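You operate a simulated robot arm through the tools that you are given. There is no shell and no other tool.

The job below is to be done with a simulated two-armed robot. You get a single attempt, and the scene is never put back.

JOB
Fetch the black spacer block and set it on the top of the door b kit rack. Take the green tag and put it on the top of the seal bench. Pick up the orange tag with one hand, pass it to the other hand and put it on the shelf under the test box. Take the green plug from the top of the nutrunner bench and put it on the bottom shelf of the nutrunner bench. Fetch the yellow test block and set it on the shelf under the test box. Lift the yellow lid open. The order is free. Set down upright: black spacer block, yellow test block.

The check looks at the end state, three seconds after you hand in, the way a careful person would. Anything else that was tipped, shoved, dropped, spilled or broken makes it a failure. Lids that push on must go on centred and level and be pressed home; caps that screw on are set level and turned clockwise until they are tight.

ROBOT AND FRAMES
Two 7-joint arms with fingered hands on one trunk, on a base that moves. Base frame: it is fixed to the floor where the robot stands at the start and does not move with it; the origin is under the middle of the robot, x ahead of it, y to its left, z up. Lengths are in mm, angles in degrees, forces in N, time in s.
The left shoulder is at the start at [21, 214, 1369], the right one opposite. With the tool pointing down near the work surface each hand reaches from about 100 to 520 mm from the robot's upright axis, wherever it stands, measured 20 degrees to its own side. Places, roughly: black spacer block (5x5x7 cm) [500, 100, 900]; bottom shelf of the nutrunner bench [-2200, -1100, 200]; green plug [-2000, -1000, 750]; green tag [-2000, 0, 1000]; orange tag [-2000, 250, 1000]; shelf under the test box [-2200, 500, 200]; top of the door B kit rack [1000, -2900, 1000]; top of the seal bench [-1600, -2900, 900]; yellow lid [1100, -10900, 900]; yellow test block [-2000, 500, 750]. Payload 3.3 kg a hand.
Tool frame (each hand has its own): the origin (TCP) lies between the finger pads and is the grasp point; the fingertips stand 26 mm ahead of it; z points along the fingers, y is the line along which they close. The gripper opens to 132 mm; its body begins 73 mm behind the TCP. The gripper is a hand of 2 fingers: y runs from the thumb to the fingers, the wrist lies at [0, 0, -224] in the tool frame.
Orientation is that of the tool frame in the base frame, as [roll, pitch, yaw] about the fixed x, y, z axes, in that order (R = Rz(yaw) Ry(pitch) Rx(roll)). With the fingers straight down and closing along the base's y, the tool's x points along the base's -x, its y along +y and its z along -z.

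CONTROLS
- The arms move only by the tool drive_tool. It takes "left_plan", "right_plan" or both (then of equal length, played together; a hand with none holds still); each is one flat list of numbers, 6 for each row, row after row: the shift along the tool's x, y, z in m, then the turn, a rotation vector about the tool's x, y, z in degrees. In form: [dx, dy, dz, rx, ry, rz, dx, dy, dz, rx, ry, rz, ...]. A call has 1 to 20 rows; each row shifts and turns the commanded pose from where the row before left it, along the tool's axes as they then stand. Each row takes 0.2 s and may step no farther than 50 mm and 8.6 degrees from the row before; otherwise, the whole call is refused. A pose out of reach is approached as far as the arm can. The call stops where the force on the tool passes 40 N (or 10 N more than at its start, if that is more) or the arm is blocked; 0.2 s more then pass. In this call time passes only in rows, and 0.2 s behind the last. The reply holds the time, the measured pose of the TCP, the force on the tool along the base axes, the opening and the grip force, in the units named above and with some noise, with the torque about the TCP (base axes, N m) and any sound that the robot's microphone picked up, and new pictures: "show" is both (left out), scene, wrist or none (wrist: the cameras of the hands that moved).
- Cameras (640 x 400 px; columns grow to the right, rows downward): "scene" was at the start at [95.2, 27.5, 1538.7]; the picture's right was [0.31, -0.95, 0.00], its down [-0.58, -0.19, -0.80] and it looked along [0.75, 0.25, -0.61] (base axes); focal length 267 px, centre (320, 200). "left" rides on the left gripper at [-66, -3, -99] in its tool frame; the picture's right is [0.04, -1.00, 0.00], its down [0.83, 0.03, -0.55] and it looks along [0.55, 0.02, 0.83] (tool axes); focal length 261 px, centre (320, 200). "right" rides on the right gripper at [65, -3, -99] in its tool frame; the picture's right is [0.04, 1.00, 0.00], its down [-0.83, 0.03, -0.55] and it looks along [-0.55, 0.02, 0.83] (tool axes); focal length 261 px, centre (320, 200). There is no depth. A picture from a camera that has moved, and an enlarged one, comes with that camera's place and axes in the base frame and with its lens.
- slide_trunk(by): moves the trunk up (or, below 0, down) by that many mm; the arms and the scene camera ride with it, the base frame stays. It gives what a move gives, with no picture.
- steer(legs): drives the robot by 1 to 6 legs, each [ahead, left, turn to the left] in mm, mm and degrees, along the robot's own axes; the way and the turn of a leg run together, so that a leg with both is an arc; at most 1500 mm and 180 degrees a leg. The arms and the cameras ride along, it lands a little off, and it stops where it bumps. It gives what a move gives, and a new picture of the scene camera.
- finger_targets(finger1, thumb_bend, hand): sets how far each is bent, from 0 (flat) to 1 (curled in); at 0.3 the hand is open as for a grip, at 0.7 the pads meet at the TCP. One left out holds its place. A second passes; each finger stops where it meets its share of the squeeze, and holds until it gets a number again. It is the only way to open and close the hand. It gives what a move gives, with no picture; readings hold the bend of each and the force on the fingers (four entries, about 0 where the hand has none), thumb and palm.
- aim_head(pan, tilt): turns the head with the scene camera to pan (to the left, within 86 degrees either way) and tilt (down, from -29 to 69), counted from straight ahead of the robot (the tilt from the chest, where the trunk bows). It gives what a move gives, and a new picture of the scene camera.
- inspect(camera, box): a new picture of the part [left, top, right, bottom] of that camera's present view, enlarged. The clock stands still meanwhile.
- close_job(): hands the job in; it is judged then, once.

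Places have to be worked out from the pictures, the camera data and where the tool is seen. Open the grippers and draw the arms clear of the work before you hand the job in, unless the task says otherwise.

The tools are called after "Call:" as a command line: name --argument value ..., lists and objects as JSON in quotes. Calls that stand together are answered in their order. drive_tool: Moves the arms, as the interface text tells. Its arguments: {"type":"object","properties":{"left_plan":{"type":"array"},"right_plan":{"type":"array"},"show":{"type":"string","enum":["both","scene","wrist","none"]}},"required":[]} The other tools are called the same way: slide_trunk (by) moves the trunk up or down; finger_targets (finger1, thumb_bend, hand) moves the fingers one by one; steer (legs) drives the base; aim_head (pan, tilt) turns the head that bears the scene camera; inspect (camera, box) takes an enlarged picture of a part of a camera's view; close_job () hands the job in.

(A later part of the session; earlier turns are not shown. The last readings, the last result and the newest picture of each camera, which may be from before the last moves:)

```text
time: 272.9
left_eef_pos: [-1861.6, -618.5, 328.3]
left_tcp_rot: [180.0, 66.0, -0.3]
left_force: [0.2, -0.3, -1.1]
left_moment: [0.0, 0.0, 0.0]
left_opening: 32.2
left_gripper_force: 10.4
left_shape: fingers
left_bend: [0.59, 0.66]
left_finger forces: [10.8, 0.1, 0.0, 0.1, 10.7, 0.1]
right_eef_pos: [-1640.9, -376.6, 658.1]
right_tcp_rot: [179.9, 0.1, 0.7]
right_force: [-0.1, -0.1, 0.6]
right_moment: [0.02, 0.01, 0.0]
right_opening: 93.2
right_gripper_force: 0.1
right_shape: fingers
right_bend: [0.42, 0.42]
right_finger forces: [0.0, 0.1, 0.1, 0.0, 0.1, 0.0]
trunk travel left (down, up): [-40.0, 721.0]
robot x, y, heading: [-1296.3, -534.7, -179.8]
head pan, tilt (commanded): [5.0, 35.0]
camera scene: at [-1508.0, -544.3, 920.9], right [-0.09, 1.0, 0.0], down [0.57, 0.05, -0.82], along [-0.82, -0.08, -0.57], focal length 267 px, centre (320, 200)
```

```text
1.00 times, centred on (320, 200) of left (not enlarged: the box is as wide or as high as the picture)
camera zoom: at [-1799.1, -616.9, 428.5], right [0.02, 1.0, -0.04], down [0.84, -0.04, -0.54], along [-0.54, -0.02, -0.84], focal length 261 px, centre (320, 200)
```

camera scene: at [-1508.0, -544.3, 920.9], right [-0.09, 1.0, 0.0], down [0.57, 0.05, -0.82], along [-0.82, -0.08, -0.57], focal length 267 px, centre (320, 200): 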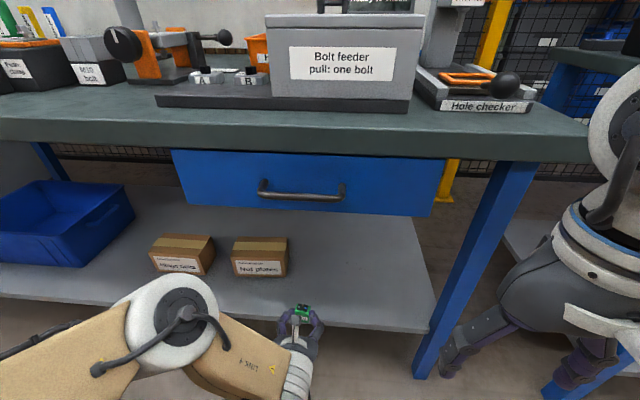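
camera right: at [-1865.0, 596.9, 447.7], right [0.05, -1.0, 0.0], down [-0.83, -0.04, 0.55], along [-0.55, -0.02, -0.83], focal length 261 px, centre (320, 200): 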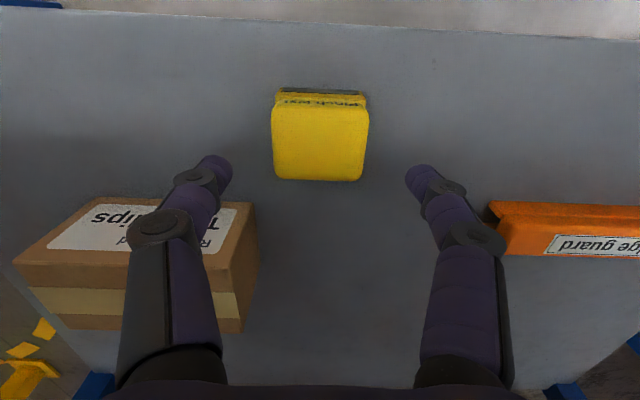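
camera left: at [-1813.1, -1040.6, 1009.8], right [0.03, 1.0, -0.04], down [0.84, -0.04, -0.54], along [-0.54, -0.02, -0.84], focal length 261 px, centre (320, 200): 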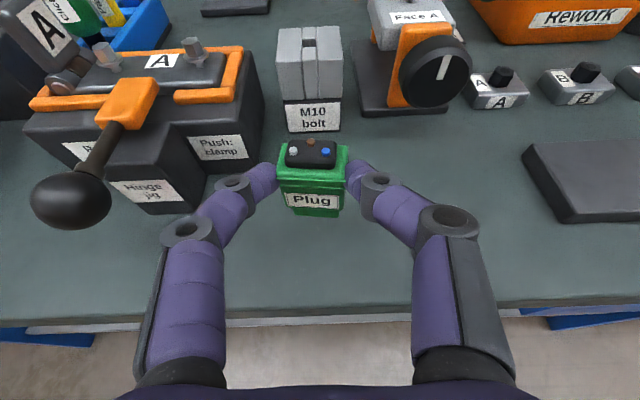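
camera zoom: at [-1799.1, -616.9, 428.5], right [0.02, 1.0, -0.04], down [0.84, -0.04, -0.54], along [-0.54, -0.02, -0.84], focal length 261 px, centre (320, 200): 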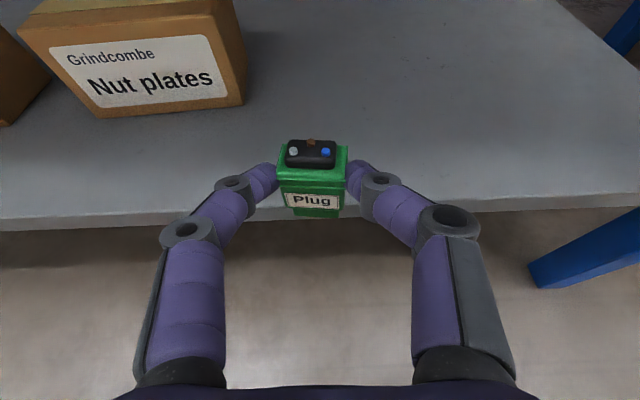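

Refined: the shelf's front edge is at x≈-1910, z≈247. I drive another 105 mm so the plug is about 70 mm inside, then lower in steps.

Call:
steer --legs '[[105, 0, 0]]'

Call:
drive_tool --left_plan '[0.0128, 0, 0.0057, 0, 0, 0, 0.0128, 0, 0.0057, 0, 0, 0]' --show "both"

```text
time: 274.1
left_eef_pos: [-1970.4, -620.8, 329.1]
left_tcp_rot: [180.0, 66.0, -0.5]
left_force: [0.0, -0.5, -0.6]
left_moment: [0.03, 0.03, 0.0]
left_opening: 32.3
left_gripper_force: 10.8
left_shape: fingers
left_bend: [0.59, 0.66]
left_finger forces: [10.8, 0.0, 0.0, 0.0, 10.8, 0.0]
right_eef_pos: [-1750.1, -379.9, 658.6]
right_tcp_rot: [-179.9, 0.1, 0.7]
right_force: [-0.5, 0.4, 0.1]
right_moment: [0.03, 0.01, -0.02]
right_opening: 93.4
right_gripper_force: 0.1
right_shape: fingers
right_bend: [0.42, 0.42]
right_finger forces: [0.0, 0.1, 0.0, 0.1, 0.0, 0.1]
trunk travel left (down, up): [-40.0, 721.0]
robot x, y, heading: [-1406.7, -537.7, -179.5]
head pan, tilt (commanded): [5.0, 35.0]
camera scene: at [-1616.6, -544.9, 920.9], right [-0.09, 1.0, 0.0], down [0.57, 0.05, -0.82], along [-0.82, -0.08, -0.57], focal length 267 px, centre (320, 200)
```

scene: 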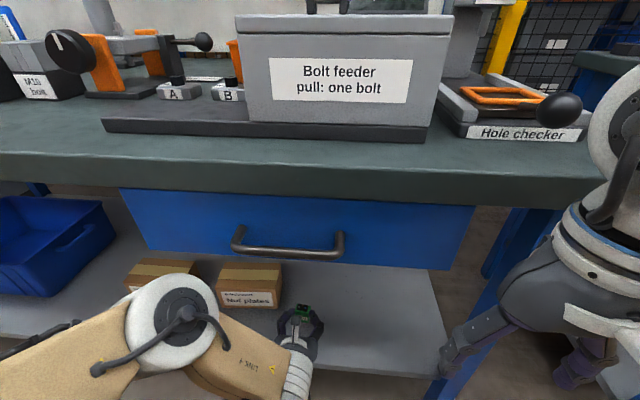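

```text
time: 274.7
left_eef_pos: [-1970.9, -620.6, 301.5]
left_tcp_rot: [180.0, 66.0, -0.5]
left_force: [-0.2, 0.0, -0.1]
left_moment: [-0.01, -0.03, 0.02]
left_opening: 32.3
left_gripper_force: 11.6
left_shape: fingers
left_bend: [0.59, 0.66]
left_finger forces: [10.9, 0.1, 0.0, 0.1, 10.8, 0.0]
right_eef_pos: [-1749.9, -378.6, 658.3]
right_tcp_rot: [180.0, 0.1, 0.7]
right_force: [-0.6, 0.0, 0.1]
right_moment: [-0.01, 0.03, -0.01]
right_opening: 93.4
right_gripper_force: 0.1
right_shape: fingers
right_bend: [0.42, 0.42]
right_finger forces: [0.0, 0.0, 0.0, 0.1, 0.0, 0.0]
trunk travel left (down, up): [-40.0, 721.0]
robot x, y, heading: [-1403.8, -538.2, -179.9]
head pan, tilt (commanded): [5.0, 35.0]
camera scene: at [-1616.7, -544.8, 920.9], right [-0.09, 1.0, 0.0], down [0.57, 0.05, -0.82], along [-0.82, -0.08, -0.57], focal length 267 px, centre (320, 200)
camera left: at [-1907.6, -619.0, 401.1], right [0.02, 1.0, -0.04], down [0.84, -0.04, -0.54], along [-0.54, -0.02, -0.84], focal length 261 px, centre (320, 200)
```

scene: 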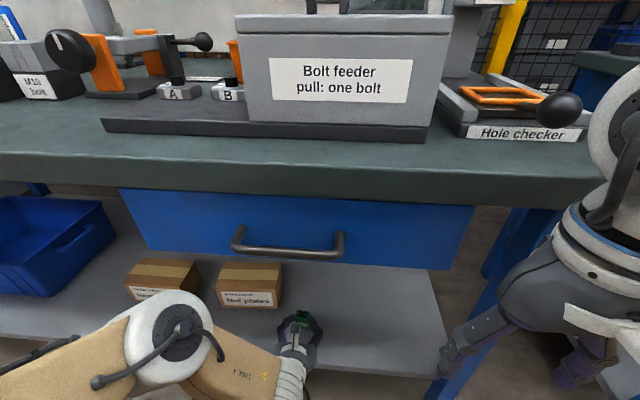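
left: 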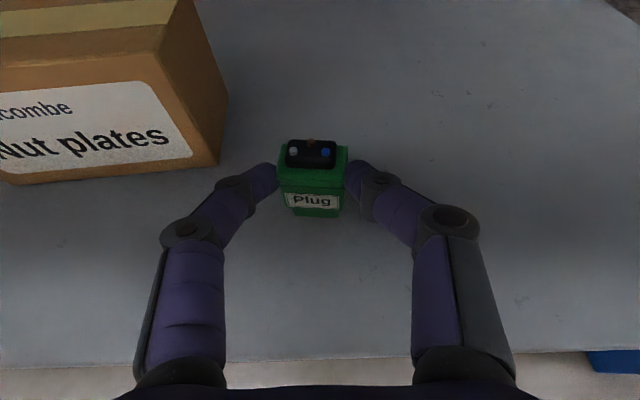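

Call:
drive_tool --left_plan '[0.0073, 0, 0.0033, 0, 0, 0]' --show "none"

Call:
drive_tool --left_plan '[0.0046, 0, 0.002, 0, 0, 0]' --show "none"

Call:
drive_tool --left_plan '[0.0036, 0, 0.0016, 0, 0, 0]' --show "none"

Call:
inspect --camera "left" --box '[200, 100, 440, 250]'

```text
time: 275.1
left_eef_pos: [-1970.4, -620.1, 294.8]
left_tcp_rot: [179.9, 66.1, -0.4]
left_force: [1.0, 0.1, 4.1]
left_moment: [-0.11, 0.05, 0.04]
left_opening: 31.8
left_gripper_force: 10.9
left_shape: fingers
left_bend: [0.6, 0.66]
left_finger forces: [11.3, 0.0, 0.0, 0.0, 11.5, 0.0]
right_eef_pos: [-1749.0, -378.7, 659.6]
right_tcp_rot: [-180.0, 0.1, 0.7]
right_force: [-0.2, -0.4, 0.5]
right_moment: [-0.02, 0.01, -0.02]
right_opening: 93.4
right_gripper_force: 0.0
right_shape: fingers
right_bend: [0.42, 0.42]
right_finger forces: [0.0, 0.0, 0.0, 0.0, 0.0, 0.1]
trunk travel left (down, up): [-40.0, 721.0]
robot x, y, heading: [-1401.1, -537.5, -179.7]
head pan, tilt (commanded): [5.0, 35.0]
```

```text
time: 275.5
left_eef_pos: [-1973.4, -620.8, 289.7]
left_tcp_rot: [-179.9, 66.5, -0.3]
left_force: [2.2, -0.8, 17.2]
left_moment: [-0.1, 0.3, 0.01]
left_opening: 31.8
left_gripper_force: 11.8
left_shape: fingers
left_bend: [0.61, 0.67]
left_finger forces: [12.4, 0.0, 0.0, 0.0, 12.3, 0.1]
right_eef_pos: [-1748.3, -377.4, 660.3]
right_tcp_rot: [-180.0, 0.2, 0.7]
right_force: [-0.2, 0.8, 0.1]
right_moment: [-0.02, 0.01, 0.04]
right_opening: 93.0
right_gripper_force: 0.0
right_shape: fingers
right_bend: [0.42, 0.42]
right_finger forces: [0.0, 0.0, 0.0, 0.1, 0.1, 0.0]
trunk travel left (down, up): [-40.0, 721.0]
robot x, y, heading: [-1398.7, -535.9, -179.7]
head pan, tilt (commanded): [5.0, 35.0]
```

```text
time: 275.9
left_eef_pos: [-1969.9, -620.3, 282.5]
left_tcp_rot: [179.9, 66.0, -0.5]
left_force: [-3.0, -0.9, 5.3]
left_moment: [-0.08, 0.25, 0.02]
left_opening: 25.8
left_gripper_force: 7.8
left_shape: fingers
left_bend: [0.63, 0.68]
left_finger forces: [8.8, 0.0, 0.0, 0.0, 7.3, 0.0]
right_eef_pos: [-1748.5, -378.3, 658.0]
right_tcp_rot: [-180.0, 0.1, 0.7]
right_force: [-0.5, -0.2, -0.7]
right_moment: [-0.03, 0.03, -0.04]
right_opening: 93.0
right_gripper_force: 0.0
right_shape: fingers
right_bend: [0.42, 0.42]
right_finger forces: [0.0, 0.0, 0.0, 0.0, 0.0, 0.0]
trunk travel left (down, up): [-40.0, 721.0]
robot x, y, heading: [-1399.9, -538.3, -179.8]
head pan, tilt (commanded): [5.0, 35.0]
```

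```text
2.67 times, centred on (320, 175) of left
camera zoom: at [-1907.2, -617.8, 382.9], right [0.02, 1.0, -0.04], down [0.84, -0.04, -0.53], along [-0.54, -0.02, -0.84], focal length 695 px, centre (320, 267)
```

zoom: 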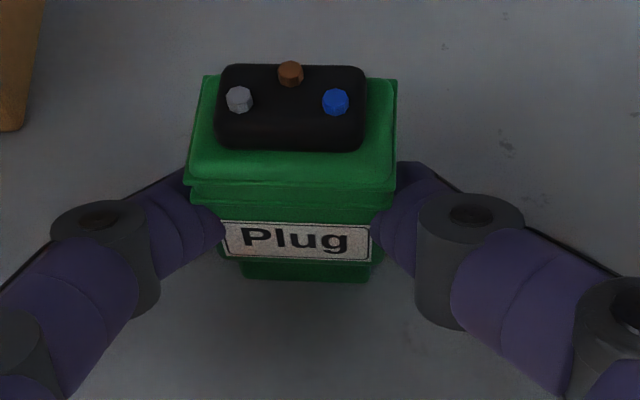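

The plug stands on the shelf (contact force seen, fingers slid slightly down its body). I release it.

Call:
finger_targets --hand "left" --finger1 0.62 --thumb_bend 0.66

Call:
finger_targets --hand "left" --finger1 0.5 --thumb_bend 0.54

Call:
finger_targets --hand "left" --finger1 0.45 --thumb_bend 0.45

Call:
inspect --camera "left" --box '[200, 100, 440, 250]'

```text
time: 276.9
left_eef_pos: [-1969.9, -619.4, 283.0]
left_tcp_rot: [-180.0, 65.9, -0.5]
left_force: [0.3, -0.1, -0.4]
left_moment: [-0.02, 0.01, 0.0]
left_opening: 27.6
left_gripper_force: 2.0
left_shape: fingers
left_bend: [0.6, 0.65]
left_finger forces: [2.3, 0.0, 0.1, 0.0, 2.1, 0.0]
right_eef_pos: [-1749.3, -378.5, 658.5]
right_tcp_rot: [-179.9, 0.1, 0.7]
right_force: [0.6, -0.6, 0.1]
right_moment: [0.04, -0.04, 0.02]
right_opening: 93.2
right_gripper_force: 0.1
right_shape: fingers
right_bend: [0.42, 0.42]
right_finger forces: [0.0, 0.0, 0.0, 0.0, 0.0, 0.0]
trunk travel left (down, up): [-40.0, 721.0]
robot x, y, heading: [-1399.8, -536.5, -179.6]
head pan, tilt (commanded): [5.0, 35.0]
```

```text
time: 277.9
left_eef_pos: [-1971.3, -619.1, 283.6]
left_tcp_rot: [-180.0, 66.0, -0.3]
left_force: [0.2, -0.1, -1.0]
left_moment: [-0.01, -0.01, 0.0]
left_opening: 58.6
left_gripper_force: 0.0
left_shape: fingers
left_bend: [0.5, 0.54]
left_finger forces: [0.0, 0.0, 0.0, 0.0, 0.0, 0.0]
right_eef_pos: [-1749.0, -377.8, 658.6]
right_tcp_rot: [-180.0, 0.1, 0.6]
right_force: [0.2, -0.3, 1.0]
right_moment: [-0.02, 0.0, -0.03]
right_opening: 93.3
right_gripper_force: 0.0
right_shape: fingers
right_bend: [0.42, 0.42]
right_finger forces: [0.0, 0.0, 0.0, 0.1, 0.0, 0.0]
trunk travel left (down, up): [-40.0, 721.0]
robot x, y, heading: [-1404.3, -534.5, -179.9]
head pan, tilt (commanded): [5.0, 35.0]
```

```text
time: 278.9
left_eef_pos: [-1970.0, -618.7, 282.8]
left_tcp_rot: [180.0, 65.9, -0.3]
left_force: [0.1, -0.1, -0.2]
left_moment: [0.01, 0.03, 0.0]
left_opening: 83.2
left_gripper_force: 0.1
left_shape: fingers
left_bend: [0.45, 0.45]
left_finger forces: [0.0, 0.0, 0.1, 0.1, 0.0, 0.1]
right_eef_pos: [-1749.3, -379.1, 659.2]
right_tcp_rot: [179.9, 0.1, 0.7]
right_force: [1.1, 0.4, -0.3]
right_moment: [0.0, -0.01, 0.0]
right_opening: 93.0
right_gripper_force: 0.1
right_shape: fingers
right_bend: [0.42, 0.42]
right_finger forces: [0.0, 0.0, 0.0, 0.0, 0.0, 0.0]
trunk travel left (down, up): [-40.0, 721.0]
robot x, y, heading: [-1403.7, -535.1, -179.7]
head pan, tilt (commanded): [5.0, 35.0]
```

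```text
2.67 times, centred on (320, 175) of left
camera zoom: at [-1907.5, -617.4, 383.5], right [0.02, 1.0, -0.04], down [0.84, -0.04, -0.54], along [-0.54, -0.02, -0.84], focal length 695 px, centre (320, 267)
```

zoom: 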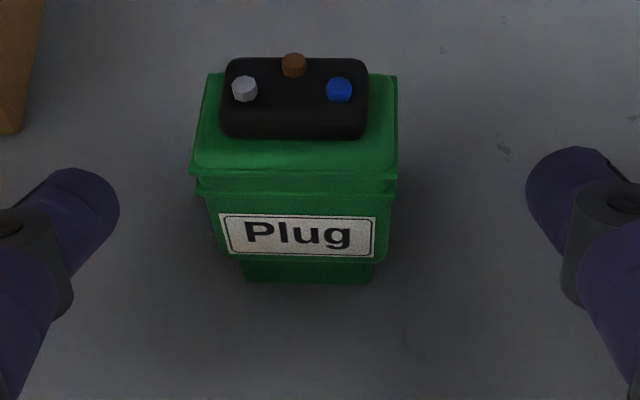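

The plug stands upright on the bottom shelf. I raise the hand, back out, and raise the trunk to return for the green tag.

Call:
drive_tool --left_plan '[-0.0182, 0, -0.0082, 0, 0, 0, -0.0182, 0, -0.0082, 0, 0, 0, -0.0182, 0, -0.0082, 0, 0, 0, -0.0182, 0, -0.0082, 0, 0, 0]' --show "none"

Call:
steer --legs '[[-400, 0, 0]]'

Call:
inspect --camera "scene" --box '[0, 80, 440, 300]'

Call:
slide_trunk --by 400

Call:
slide_trunk --by 200

```text
time: 279.9
left_eef_pos: [-1966.9, -619.7, 364.7]
left_tcp_rot: [179.9, 65.9, -0.4]
left_force: [0.3, -0.3, 0.2]
left_moment: [-0.01, -0.01, 0.03]
left_opening: 82.8
left_gripper_force: 0.1
left_shape: fingers
left_bend: [0.45, 0.45]
left_finger forces: [0.0, 0.0, 0.1, 0.0, 0.0, 0.0]
right_eef_pos: [-1749.2, -377.8, 657.1]
right_tcp_rot: [179.9, 0.1, 0.7]
right_force: [0.1, -0.9, -0.1]
right_moment: [0.0, 0.01, -0.02]
right_opening: 93.5
right_gripper_force: 0.1
right_shape: fingers
right_bend: [0.42, 0.42]
right_finger forces: [0.1, 0.1, 0.0, 0.0, 0.0, 0.0]
trunk travel left (down, up): [-40.0, 721.0]
robot x, y, heading: [-1400.2, -536.6, -179.9]
head pan, tilt (commanded): [5.0, 35.0]
```

```text
time: 282.3
left_eef_pos: [-1578.9, -614.3, 364.7]
left_tcp_rot: [-179.9, 66.1, -0.9]
left_force: [0.5, -1.0, -0.4]
left_moment: [-0.04, 0.03, -0.01]
left_opening: 82.9
left_gripper_force: 0.0
left_shape: fingers
left_bend: [0.45, 0.45]
left_finger forces: [0.0, 0.1, 0.0, 0.0, 0.0, 0.1]
right_eef_pos: [-1355.6, -376.1, 658.2]
right_tcp_rot: [180.0, 0.1, 0.0]
right_force: [0.0, -0.2, 0.0]
right_moment: [-0.02, 0.0, 0.0]
right_opening: 92.8
right_gripper_force: 0.1
right_shape: fingers
right_bend: [0.42, 0.42]
right_finger forces: [0.1, 0.1, 0.1, 0.0, 0.0, 0.0]
trunk travel left (down, up): [-40.0, 721.0]
robot x, y, heading: [-1016.4, -537.2, 179.8]
head pan, tilt (commanded): [5.0, 35.0]
camera scene: at [-1225.4, -542.6, 920.9], right [-0.08, 1.0, 0.0], down [0.57, 0.05, -0.82], along [-0.82, -0.07, -0.57], focal length 267 px, centre (320, 200)
```

scene: 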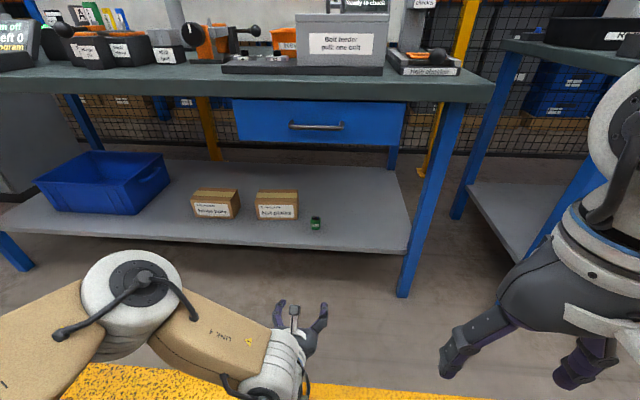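

```text
1.45 times, centred on (220, 190) of scene
camera zoom: at [-1225.4, -542.6, 920.9], right [-0.08, 1.0, 0.0], down [0.57, 0.05, -0.82], along [-0.82, -0.07, -0.57], focal length 388 px, centre (466, 214)
```

zoom: 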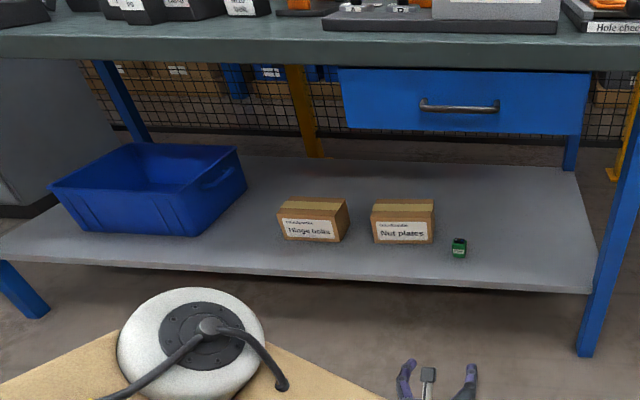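

```text
time: 286.1
left_eef_pos: [-1578.4, -613.8, 764.1]
left_tcp_rot: [-180.0, 66.1, -1.0]
left_force: [-0.1, 0.3, -0.8]
left_moment: [0.02, 0.03, -0.01]
left_opening: 83.3
left_gripper_force: 0.1
left_shape: fingers
left_bend: [0.45, 0.45]
left_finger forces: [0.0, 0.0, 0.0, 0.0, 0.0, 0.0]
right_eef_pos: [-1355.8, -376.1, 1058.9]
right_tcp_rot: [180.0, 0.1, 0.1]
right_force: [0.2, -0.2, 0.6]
right_moment: [0.02, 0.0, 0.0]
right_opening: 93.6
right_gripper_force: 0.1
right_shape: fingers
right_bend: [0.42, 0.42]
right_finger forces: [0.0, 0.0, 0.0, 0.0, 0.0, 0.0]
trunk travel left (down, up): [-440.0, 321.0]
robot x, y, heading: [-1014.7, -537.7, 179.9]
head pan, tilt (commanded): [5.0, 35.0]
```

```text
time: 288.3
left_eef_pos: [-1577.8, -614.8, 966.1]
left_tcp_rot: [-179.9, 66.0, -1.0]
left_force: [-0.5, 0.8, 0.0]
left_moment: [0.05, 0.01, 0.01]
left_opening: 83.0
left_gripper_force: 0.0
left_shape: fingers
left_bend: [0.45, 0.45]
left_finger forces: [0.0, 0.0, 0.0, 0.0, 0.1, 0.0]
right_eef_pos: [-1355.6, -373.7, 1259.0]
right_tcp_rot: [-180.0, 0.1, 0.1]
right_force: [0.2, -0.1, -0.5]
right_moment: [0.0, 0.0, 0.03]
right_opening: 93.2
right_gripper_force: 0.0
right_shape: fingers
right_bend: [0.42, 0.42]
right_finger forces: [0.0, 0.0, 0.0, 0.1, 0.0, 0.0]
trunk travel left (down, up): [-640.0, 121.0]
robot x, y, heading: [-1011.7, -533.0, 179.4]
head pan, tilt (commanded): [5.0, 35.0]
```

The plug is on the bottom shelf. Now for the green tag: I bring the left hand back to vertical and up, then drive to the tag position used before (shifted for the green tag).

Call:
drive_tool --left_plan '[0.0292, 0, -0.0019, 0, 7.5, 0, 0.0292, 0, -0.0019, 0, 7.5, 0, 0.0292, 0, -0.0019, 0, 7.5, 0, 0.0292, 0, -0.0019, 0, 7.5, 0, 0.0292, 0, -0.0019, 0, 7.5, 0, 0.0292, 0, -0.0019, 0, 7.5, 0, 0.0292, 0, -0.0019, 0, 7.5, 0, 0.0292, 0, -0.0019, 0, 7.5, 0, 0.0234, 0, -0.0012, 0, 6, 0, 0, 0, -0.045, 0, 0, 0, 0, 0, -0.045, 0, 0, 0, 0, 0, -0.045, 0, 0, 0, 0, 0, -0.045, 0, 0, 0, 0, 0, -0.045, 0, 0, 0, 0, 0, -0.045, 0, 0, 0]' --show "none"

Call:
steer --legs '[[0, -499, 0.6], [300, 0, 0]]'

Call:
aim_head --pan -12 --tilt 42

```text
time: 291.5
left_eef_pos: [-1372.5, -614.7, 1102.2]
left_tcp_rot: [-179.9, 0.0, -1.0]
left_force: [-0.2, 0.4, 0.8]
left_moment: [0.04, -0.01, -0.01]
left_opening: 83.0
left_gripper_force: 0.0
left_shape: fingers
left_bend: [0.45, 0.45]
left_finger forces: [0.1, 0.0, 0.1, 0.0, 0.0, 0.0]
right_eef_pos: [-1356.3, -374.8, 1258.8]
right_tcp_rot: [180.0, 0.2, 0.1]
right_force: [-0.9, 0.6, -0.9]
right_moment: [0.02, 0.03, 0.0]
right_opening: 93.2
right_gripper_force: 0.0
right_shape: fingers
right_bend: [0.42, 0.42]
right_finger forces: [0.0, 0.0, 0.0, 0.0, 0.0, 0.0]
trunk travel left (down, up): [-640.0, 121.0]
robot x, y, heading: [-1008.0, -535.6, 180.2]
head pan, tilt (commanded): [5.0, 35.0]
```

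```text
time: 296.1
left_eef_pos: [-1674.0, -120.8, 1100.9]
left_tcp_rot: [-179.9, 0.0, 0.0]
left_force: [0.0, 0.4, 0.2]
left_moment: [0.01, -0.04, -0.01]
left_opening: 83.1
left_gripper_force: 0.0
left_shape: fingers
left_bend: [0.45, 0.45]
left_finger forces: [0.0, 0.1, 0.0, 0.1, 0.1, 0.1]
right_eef_pos: [-1662.4, 119.0, 1258.5]
right_tcp_rot: [180.0, 0.0, 1.0]
right_force: [0.0, -0.6, 0.8]
right_moment: [-0.04, 0.01, -0.01]
right_opening: 93.2
right_gripper_force: 0.1
right_shape: fingers
right_bend: [0.42, 0.42]
right_finger forces: [0.0, 0.0, 0.1, 0.0, 0.1, 0.0]
trunk travel left (down, up): [-640.0, 121.0]
robot x, y, heading: [-1315.9, -37.0, -179.0]
head pan, tilt (commanded): [5.0, 35.0]
camera scene: at [-1412.8, -45.0, 1532.1], right [-0.1, 1.0, 0.0], down [0.57, 0.06, -0.82], along [-0.81, -0.08, -0.57], focal length 267 px, centre (320, 200)
```

scene: 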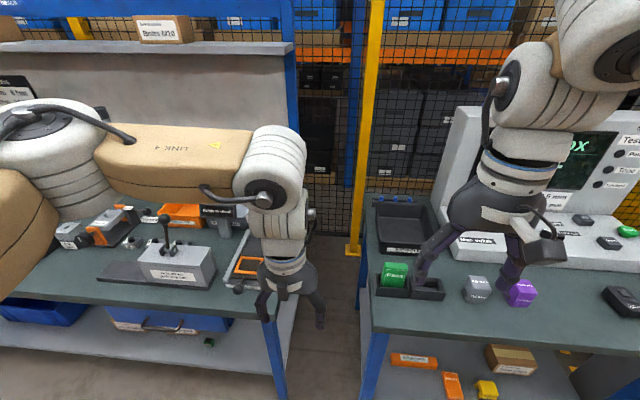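

```text
time: 296.9
left_eef_pos: [-1674.3, -121.3, 1101.2]
left_tcp_rot: [-180.0, 0.0, -0.1]
left_force: [0.3, 0.1, 0.0]
left_moment: [0.02, -0.01, 0.03]
left_opening: 82.9
left_gripper_force: 0.0
left_shape: fingers
left_bend: [0.45, 0.45]
left_finger forces: [0.0, 0.0, 0.0, 0.1, 0.1, 0.0]
right_eef_pos: [-1661.3, 118.5, 1258.4]
right_tcp_rot: [-179.9, 0.1, 1.0]
right_force: [-0.5, -0.2, 0.1]
right_moment: [-0.02, 0.02, 0.01]
right_opening: 93.4
right_gripper_force: 0.2
right_shape: fingers
right_bend: [0.42, 0.42]
right_finger forces: [0.1, 0.1, 0.0, 0.0, 0.1, 0.0]
trunk travel left (down, up): [-640.0, 121.0]
robot x, y, heading: [-1315.9, -34.7, -179.3]
head pan, tilt (commanded): [-12.0, 42.0]
camera scene: at [-1405.7, -19.9, 1521.8], right [0.2, 0.98, 0.0], down [0.66, -0.13, -0.74], along [-0.73, 0.15, -0.67], focal length 267 px, centre (320, 200)
```

scene: 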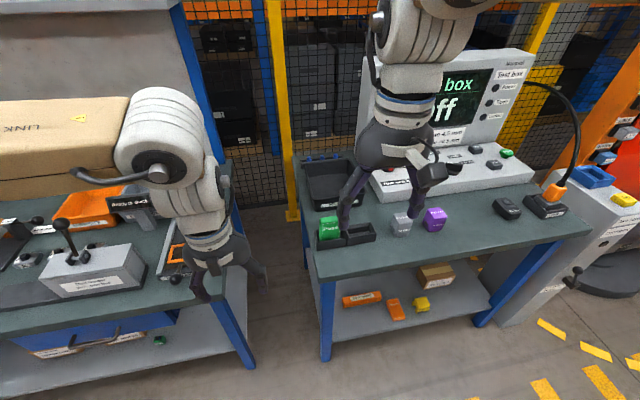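

I straighten the heading, close the remaining distance, raise the left hand a bit, and open the right hand to ~76 mm.

Call:
drive_tool --left_plan '[0.01, 0, -0.04, 0, 0, 0, 0.01, 0, -0.04, 0, 0, 0]' --right_plan '[0, 0, 0.045, 0, 0, 0, 0, 0, 0.045, 0, 0, 0]' --show "none"

Call:
steer --legs '[[165, 0, -0.9]]'

Call:
finger_targets --hand "right" --finger1 0.475 --thumb_bend 0.475

Call:
inspect --camera "right" --box '[160, 60, 480, 260]'

Call:
inspect --camera "scene" --box '[280, 170, 440, 290]'

```text
time: 297.5
left_eef_pos: [-1656.3, -118.4, 1183.1]
left_tcp_rot: [-180.0, 0.0, 0.1]
left_force: [0.1, 0.9, 0.7]
left_moment: [-0.03, -0.02, 0.01]
left_opening: 82.8
left_gripper_force: 0.1
left_shape: fingers
left_bend: [0.45, 0.45]
left_finger forces: [0.0, 0.0, 0.0, 0.0, 0.0, 0.0]
right_eef_pos: [-1664.4, 119.5, 1167.0]
right_tcp_rot: [180.0, 0.1, 1.0]
right_force: [-0.6, 0.6, 0.3]
right_moment: [0.0, 0.0, -0.01]
right_opening: 93.2
right_gripper_force: 0.1
right_shape: fingers
right_bend: [0.42, 0.42]
right_finger forces: [0.1, 0.0, 0.0, 0.0, 0.0, 0.1]
trunk travel left (down, up): [-640.0, 121.0]
robot x, y, heading: [-1314.1, -38.7, -179.5]
head pan, tilt (commanded): [-12.0, 42.0]
```

```text
time: 298.9
left_eef_pos: [-1821.4, -114.1, 1182.3]
left_tcp_rot: [-179.9, -0.1, -0.8]
left_force: [-1.1, 0.2, 0.1]
left_moment: [0.02, -0.04, 0.01]
left_opening: 82.9
left_gripper_force: 0.0
left_shape: fingers
left_bend: [0.45, 0.45]
left_finger forces: [0.0, 0.1, 0.1, 0.0, 0.1, 0.0]
right_eef_pos: [-1826.3, 122.3, 1166.9]
right_tcp_rot: [-180.0, 0.0, 0.4]
right_force: [0.5, 0.1, 0.1]
right_moment: [-0.01, -0.02, -0.01]
right_opening: 93.4
right_gripper_force: 0.1
right_shape: fingers
right_bend: [0.42, 0.42]
right_finger forces: [0.0, 0.0, 0.0, 0.1, 0.2, 0.0]
trunk travel left (down, up): [-640.0, 121.0]
robot x, y, heading: [-1475.7, -36.3, 180.2]
head pan, tilt (commanded): [-12.0, 42.0]
camera scene: at [-1569.6, -19.5, 1521.6], right [0.21, 0.98, 0.0], down [0.66, -0.14, -0.74], along [-0.73, 0.15, -0.67], focal length 267 px, centre (320, 200)
```

scene: 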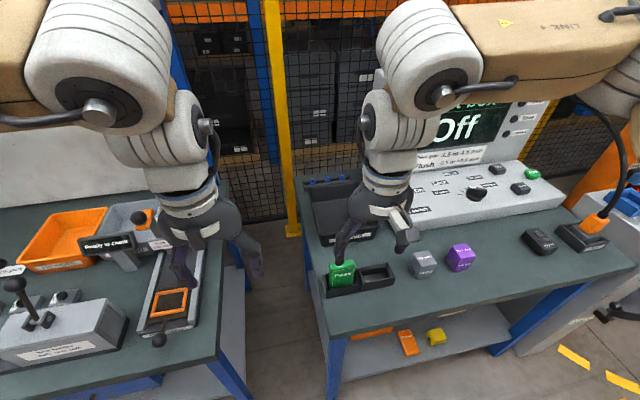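

```text
time: 299.9
left_eef_pos: [-1819.5, -115.0, 1182.6]
left_tcp_rot: [179.9, 0.0, -0.8]
left_force: [0.3, -0.3, 0.5]
left_moment: [-0.01, -0.02, 0.01]
left_opening: 83.0
left_gripper_force: 0.1
left_shape: fingers
left_bend: [0.45, 0.45]
left_finger forces: [0.0, 0.0, 0.0, 0.1, 0.0, 0.0]
right_eef_pos: [-1825.0, 122.5, 1166.8]
right_tcp_rot: [-180.0, 0.0, 0.2]
right_force: [0.2, -0.3, 0.5]
right_moment: [-0.01, -0.01, 0.0]
right_opening: 77.4
right_gripper_force: 0.1
right_shape: fingers
right_bend: [0.47, 0.47]
right_finger forces: [0.0, 0.0, 0.1, 0.0, 0.0, 0.0]
trunk travel left (down, up): [-640.0, 121.0]
robot x, y, heading: [-1478.0, -40.3, 180.0]
head pan, tilt (commanded): [-12.0, 42.0]
```

```text
2.00 times, centred on (320, 160) of right
camera zoom: at [-1758.9, 126.0, 1265.4], right [0.05, -1.0, 0.0], down [-0.83, -0.04, 0.55], along [-0.55, -0.03, -0.83], focal length 521 px, centre (320, 280)
```

zoom: 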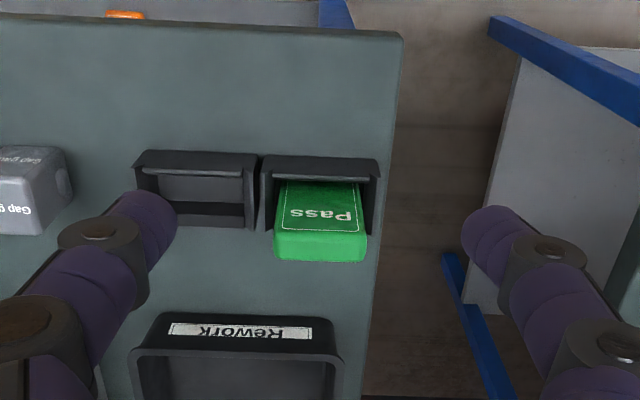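

```text
3.33 times, centred on (360, 230) of scene
camera zoom: at [-1568.2, -19.5, 1521.7], right [0.21, 0.98, 0.0], down [0.65, -0.14, -0.74], along [-0.73, 0.15, -0.67], focal length 890 px, centre (187, 100)
```

zoom: 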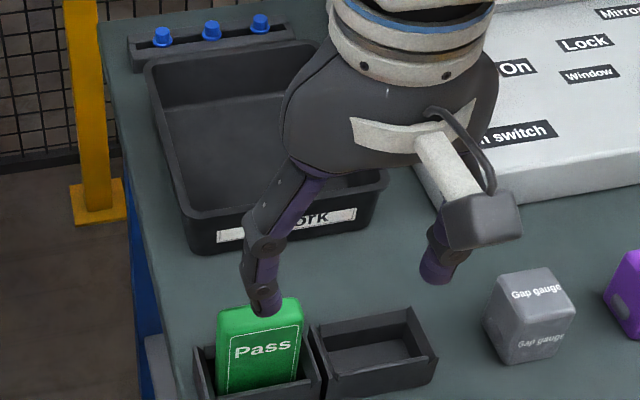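

The green tag's top centre is at about [-1941, 116, 950]. I move the right hand above it.

Call:
drive_tool --right_plan '[-0.0289, 0.0014, 0.0343, 0, 0, 0, -0.0289, 0.0014, 0.0343, 0, 0, 0, -0.0289, 0.0014, 0.0343, 0, 0, 0, -0.0289, 0.0014, 0.0343, 0, 0, 0]' --show "wrist"

Call:
inspect --camera "right" --box '[160, 60, 480, 260]'

```text
time: 300.9
left_eef_pos: [-1820.7, -114.8, 1182.7]
left_tcp_rot: [-180.0, 0.0, -0.9]
left_force: [-0.9, 0.1, 0.1]
left_moment: [-0.03, -0.01, -0.02]
left_opening: 82.8
left_gripper_force: 0.0
left_shape: fingers
left_bend: [0.45, 0.45]
left_finger forces: [0.0, 0.1, 0.0, 0.0, 0.0, 0.0]
right_eef_pos: [-1941.2, 112.6, 1028.3]
right_tcp_rot: [179.9, 0.0, 0.4]
right_force: [-0.1, 0.3, -0.6]
right_moment: [-0.04, 0.01, 0.02]
right_opening: 77.2
right_gripper_force: 0.1
right_shape: fingers
right_bend: [0.47, 0.47]
right_finger forces: [0.1, 0.0, 0.0, 0.0, 0.0, 0.0]
trunk travel left (down, up): [-640.0, 121.0]
robot x, y, heading: [-1473.7, -35.9, 180.0]
head pan, tilt (commanded): [-12.0, 42.0]
camera right: at [-1876.4, 117.1, 1127.3], right [0.05, -1.0, 0.0], down [-0.83, -0.04, 0.55], along [-0.55, -0.03, -0.83], focal length 261 px, centre (320, 200)
```

right: 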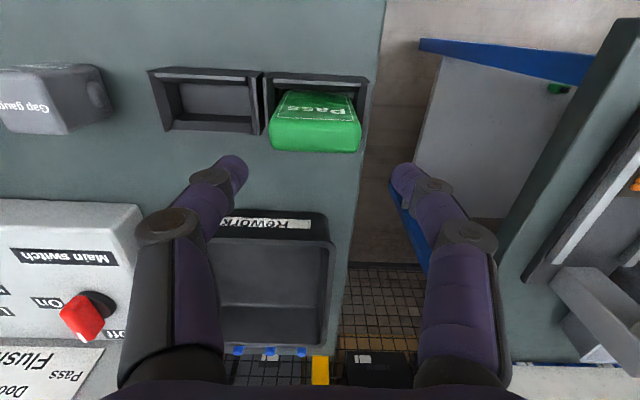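

```text
2.00 times, centred on (320, 160) of right
camera zoom: at [-1876.4, 117.1, 1127.3], right [0.05, -1.0, 0.0], down [-0.83, -0.04, 0.55], along [-0.55, -0.03, -0.83], focal length 521 px, centre (320, 280)
```

zoom: 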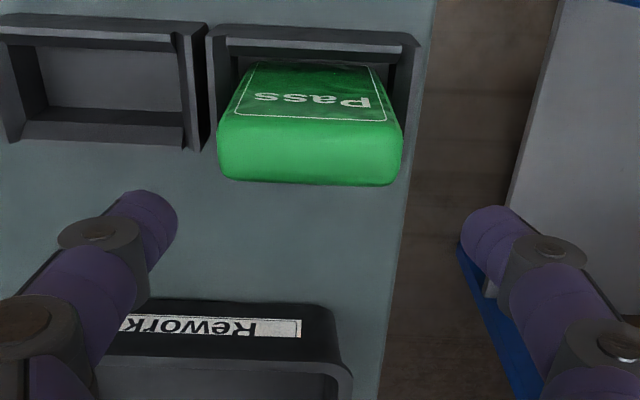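

Aligned (3 mm y-correction). I descend to TCP z≈942 and close on the tag.

Call:
drive_tool --right_plan '[0.001, -0.003, 0.016, 0, 0, 0, 0, 0, 0.03, 0, 0, 0, 0, 0, 0.02, 0, 0, 0, 0, 0, 0.02, 0, 0, 0]' --show "wrist"

Call:
finger_targets --hand "right" --finger1 0.56 --thumb_bend 0.56

Call:
finger_targets --hand "right" --finger1 0.63 --thumb_bend 0.63

Call:
drive_tool --right_plan '[0, 0, -0.02, 0, 0, 0, 0, 0, -0.03, 0, 0, 0, 0, 0, -0.04, 0, 0, 0]' --show "both"

```text
time: 301.9
left_eef_pos: [-1818.8, -114.6, 1180.9]
left_tcp_rot: [-180.0, 0.0, -0.7]
left_force: [0.1, 0.0, -0.1]
left_moment: [-0.03, 0.01, 0.04]
left_opening: 83.2
left_gripper_force: 0.0
left_shape: fingers
left_bend: [0.45, 0.45]
left_finger forces: [0.0, 0.0, 0.0, 0.0, 0.1, 0.0]
right_eef_pos: [-1938.1, 119.6, 942.0]
right_tcp_rot: [-180.0, 0.1, 0.3]
right_force: [-0.2, 0.5, -0.2]
right_moment: [-0.01, -0.04, -0.03]
right_opening: 77.3
right_gripper_force: 0.0
right_shape: fingers
right_bend: [0.47, 0.47]
right_finger forces: [0.0, 0.0, 0.0, 0.0, 0.0, 0.0]
trunk travel left (down, up): [-640.0, 121.0]
robot x, y, heading: [-1475.8, -39.4, 180.3]
head pan, tilt (commanded): [-12.0, 42.0]
camera right: at [-1873.3, 123.0, 1040.9], right [0.05, -1.0, 0.0], down [-0.83, -0.04, 0.55], along [-0.55, -0.03, -0.83], focal length 261 px, centre (320, 200)
```

right: 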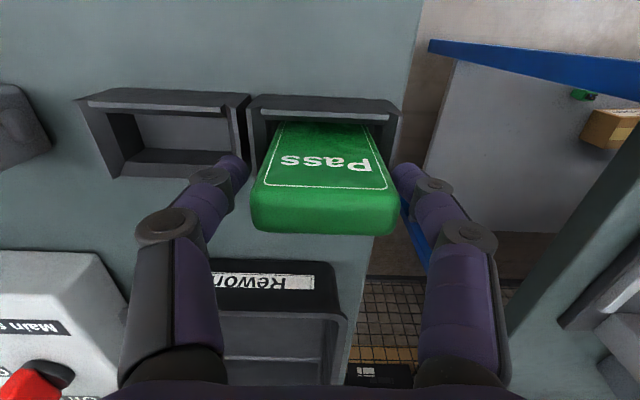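

```text
time: 302.9
left_eef_pos: [-1818.4, -114.9, 1181.9]
left_tcp_rot: [179.9, 0.1, -0.8]
left_force: [0.3, 0.5, 0.9]
left_moment: [0.02, 0.0, -0.02]
left_opening: 83.1
left_gripper_force: 0.0
left_shape: fingers
left_bend: [0.45, 0.45]
left_finger forces: [0.0, 0.0, 0.1, 0.0, 0.0, 0.0]
right_eef_pos: [-1938.8, 119.8, 943.5]
right_tcp_rot: [-179.9, 0.1, 0.3]
right_force: [0.7, -0.5, 0.3]
right_moment: [0.01, 0.01, -0.01]
right_opening: 63.4
right_gripper_force: 4.4
right_shape: fingers
right_bend: [0.5, 0.54]
right_finger forces: [4.6, 0.0, 0.1, 0.0, 4.6, 0.1]
trunk travel left (down, up): [-640.0, 121.0]
robot x, y, heading: [-1476.8, -35.3, 180.0]
head pan, tilt (commanded): [-12.0, 42.0]
```

```text
time: 303.9
left_eef_pos: [-1818.8, -114.3, 1182.7]
left_tcp_rot: [-180.0, 0.1, -0.7]
left_force: [0.0, -0.7, 0.7]
left_moment: [-0.04, 0.02, 0.01]
left_opening: 82.9
left_gripper_force: 0.1
left_shape: fingers
left_bend: [0.45, 0.45]
left_finger forces: [0.0, 0.0, 0.0, 0.0, 0.0, 0.0]
right_eef_pos: [-1938.9, 119.8, 942.9]
right_tcp_rot: [180.0, 0.2, 0.3]
right_force: [-0.4, -0.2, 0.8]
right_moment: [-0.02, 0.0, -0.02]
right_opening: 62.2
right_gripper_force: 9.5
right_shape: fingers
right_bend: [0.49, 0.58]
right_finger forces: [9.9, 0.0, 0.0, 0.1, 9.9, 0.1]
trunk travel left (down, up): [-640.0, 121.0]
robot x, y, heading: [-1476.1, -39.1, 179.7]
head pan, tilt (commanded): [-12.0, 42.0]
```

```text
time: 304.7
left_eef_pos: [-1818.1, -115.0, 1183.2]
left_tcp_rot: [-180.0, 0.0, -0.8]
left_force: [0.9, 0.0, -0.4]
left_moment: [0.03, 0.0, 0.0]
left_opening: 82.9
left_gripper_force: 0.0
left_shape: fingers
left_bend: [0.45, 0.45]
left_finger forces: [0.0, 0.0, 0.0, 0.0, 0.0, 0.1]
right_eef_pos: [-1938.9, 119.9, 1032.5]
right_tcp_rot: [-180.0, 0.2, 0.3]
right_force: [-0.4, -0.1, -0.9]
right_moment: [0.01, 0.0, 0.03]
right_opening: 62.1
right_gripper_force: 10.1
right_shape: fingers
right_bend: [0.49, 0.58]
right_finger forces: [10.0, 0.1, 0.1, 0.0, 10.0, 0.1]
trunk travel left (down, up): [-640.0, 121.0]
robot x, y, heading: [-1474.8, -36.2, 180.1]
head pan, tilt (commanded): [-12.0, 42.0]
camera scene: at [-1567.3, -19.9, 1521.8], right [0.21, 0.98, 0.0], down [0.65, -0.14, -0.74], along [-0.73, 0.16, -0.67], focal length 267 px, centre (320, 200)
camera right: at [-1874.0, 123.5, 1130.7], right [0.05, -1.0, 0.0], down [-0.83, -0.04, 0.55], along [-0.55, -0.03, -0.83], focal length 261 px, centre (320, 200)
```

scene: 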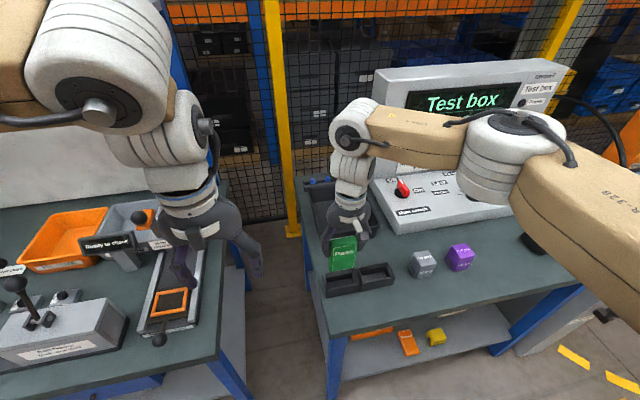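
right: 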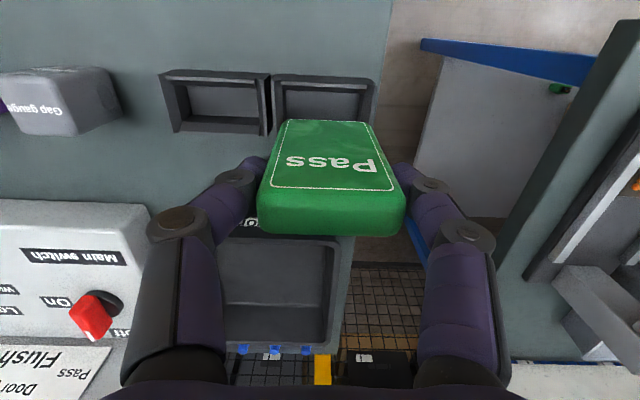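

The green tag is in hand. I draw it back and up, back away from the bench, and strafe along the aisle to the seal bench.

Call:
drive_tool --right_plan '[0, 0, -0.045, 0, 0, 0, 0.03, 0, -0.03, 0, 0, 0, 0.03, 0, -0.02, 0, 0, 0, 0.03, 0, 0, 0, 0, 0]' --show "none"

Call:
steer --legs '[[-800, 0, 0], [0, 1400, 0], [0, 1300, 0]]'

Call:
aim_head --pan 0 --tilt 30

```text
time: 305.7
left_eef_pos: [-1818.2, -114.1, 1184.0]
left_tcp_rot: [180.0, 0.0, -0.8]
left_force: [-0.1, 0.1, -0.1]
left_moment: [-0.02, -0.04, -0.01]
left_opening: 83.1
left_gripper_force: 0.0
left_shape: fingers
left_bend: [0.45, 0.45]
left_finger forces: [0.0, 0.1, 0.0, 0.0, 0.1, 0.0]
right_eef_pos: [-1848.7, 119.8, 1128.2]
right_tcp_rot: [-180.0, 0.0, 0.3]
right_force: [-0.1, 0.6, -1.6]
right_moment: [0.0, 0.03, -0.02]
right_opening: 62.1
right_gripper_force: 9.8
right_shape: fingers
right_bend: [0.49, 0.58]
right_finger forces: [9.8, 0.0, 0.1, 0.0, 9.8, 0.0]
trunk travel left (down, up): [-640.0, 121.0]
robot x, y, heading: [-1476.9, -38.4, 180.1]
head pan, tilt (commanded): [-12.0, 42.0]
```

```text
time: 322.7
left_eef_pos: [-1078.4, -2820.6, 1182.0]
left_tcp_rot: [180.0, 0.0, -3.2]
left_force: [-0.2, -0.4, -0.3]
left_moment: [0.03, -0.02, 0.02]
left_opening: 83.1
left_gripper_force: 0.1
left_shape: fingers
left_bend: [0.45, 0.45]
left_finger forces: [0.0, 0.1, 0.1, 0.0, 0.0, 0.1]
right_eef_pos: [-1100.1, -2584.8, 1127.4]
right_tcp_rot: [179.9, 0.2, -2.1]
right_force: [-0.5, 0.2, -1.6]
right_moment: [-0.01, -0.01, 0.0]
right_opening: 62.1
right_gripper_force: 9.6
right_shape: fingers
right_bend: [0.49, 0.58]
right_finger forces: [9.8, 0.1, 0.0, 0.0, 9.8, 0.0]
trunk travel left (down, up): [-640.0, 121.0]
robot x, y, heading: [-736.3, -2757.0, 177.6]
head pan, tilt (commanded): [-12.0, 42.0]
camera scene: at [-823.8, -2736.4, 1521.7], right [0.25, 0.97, 0.0], down [0.65, -0.17, -0.74], along [-0.72, 0.19, -0.67], focal length 267 px, centre (320, 200)
```

scene: 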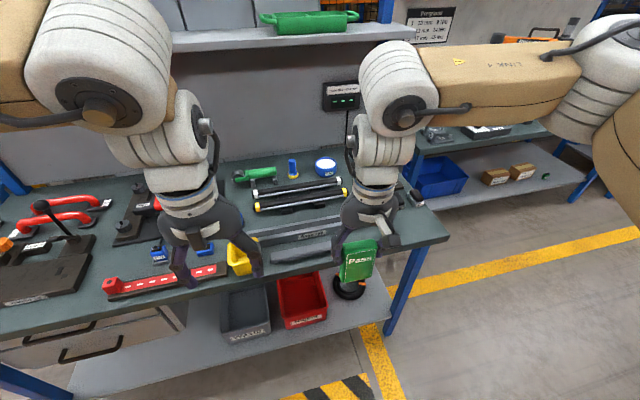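

```text
time: 323.5
left_eef_pos: [-1079.5, -2819.7, 1182.3]
left_tcp_rot: [180.0, 0.0, -3.3]
left_force: [0.3, -0.2, -0.1]
left_moment: [0.02, -0.01, 0.0]
left_opening: 83.4
left_gripper_force: 0.1
left_shape: fingers
left_bend: [0.45, 0.45]
left_finger forces: [0.0, 0.1, 0.0, 0.0, 0.0, 0.1]
right_eef_pos: [-1098.8, -2584.7, 1128.1]
right_tcp_rot: [180.0, 0.1, -2.2]
right_force: [-1.0, 0.5, -1.5]
right_moment: [0.02, 0.03, -0.04]
right_opening: 61.8
right_gripper_force: 9.1
right_shape: fingers
right_bend: [0.49, 0.58]
right_finger forces: [10.0, 0.1, 0.0, 0.0, 9.8, 0.0]
trunk travel left (down, up): [-640.0, 121.0]
robot x, y, heading: [-734.2, -2758.1, 177.5]
head pan, tilt (commanded): [0.0, 30.0]
camera scene: at [-833.2, -2752.8, 1539.9], right [0.04, 1.0, 0.0], down [0.5, -0.02, -0.87], along [-0.86, 0.04, -0.5], focal length 267 px, centre (320, 200)
```

scene: 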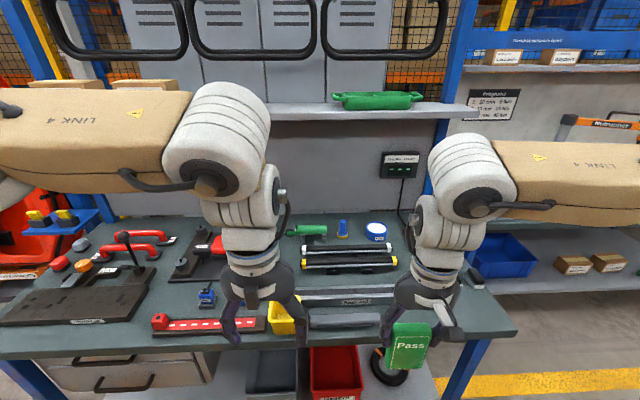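

This is the seal bench; it's cluttered, so I zoom in to find a free patch on its top.

Call:
inspect --camera "scene" --box '[240, 200, 540, 370]'

Call:
inspect --camera "right" --box '[0, 0, 640, 400]'

Call:
inspect --camera "scene" --box '[0, 200, 300, 370]'

```text
2.13 times, centred on (390, 285) of scene
camera zoom: at [-833.2, -2752.8, 1539.9], right [0.04, 1.0, 0.0], down [0.5, -0.02, -0.87], along [-0.86, 0.04, -0.5], focal length 569 px, centre (171, 19)
```

zoom: 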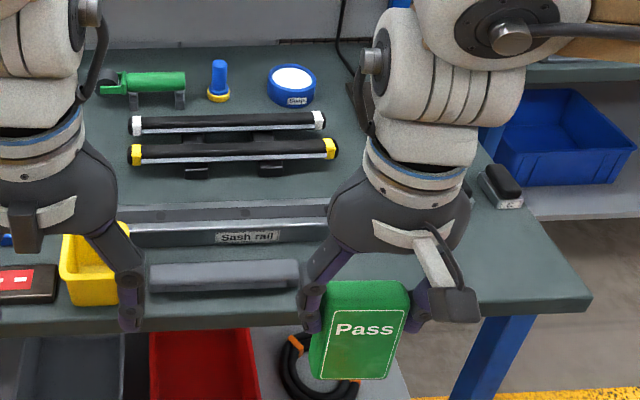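

```text
1.00 times, centred on (320, 200) of right (not enlarged: the box is as wide or as high as the picture)
camera zoom: at [-1034.2, -2584.1, 1226.4], right [0.0, -1.0, 0.0], down [-0.83, 0.0, 0.55], along [-0.55, 0.0, -0.83], focal length 261 px, centre (320, 200)
```

zoom: 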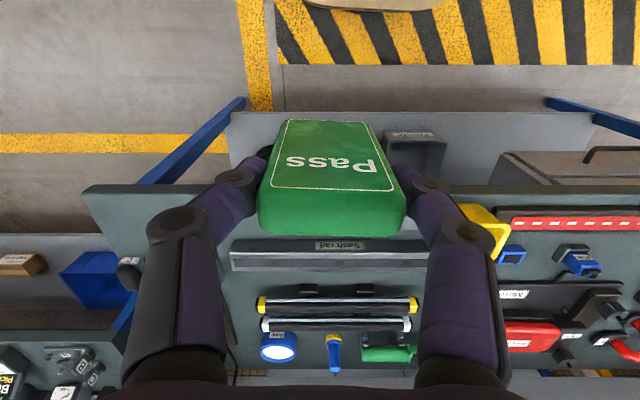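

```text
2.13 times, centred on (150, 285) of scene
camera zoom: at [-833.2, -2752.8, 1539.9], right [0.04, 1.0, 0.0], down [0.5, -0.02, -0.87], along [-0.86, 0.04, -0.5], focal length 569 px, centre (683, 19)
```

zoom: 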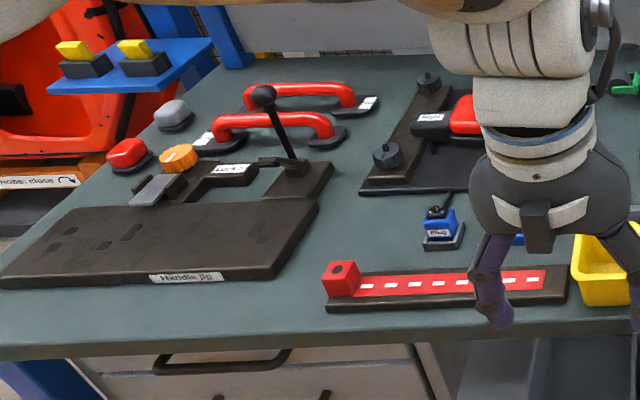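

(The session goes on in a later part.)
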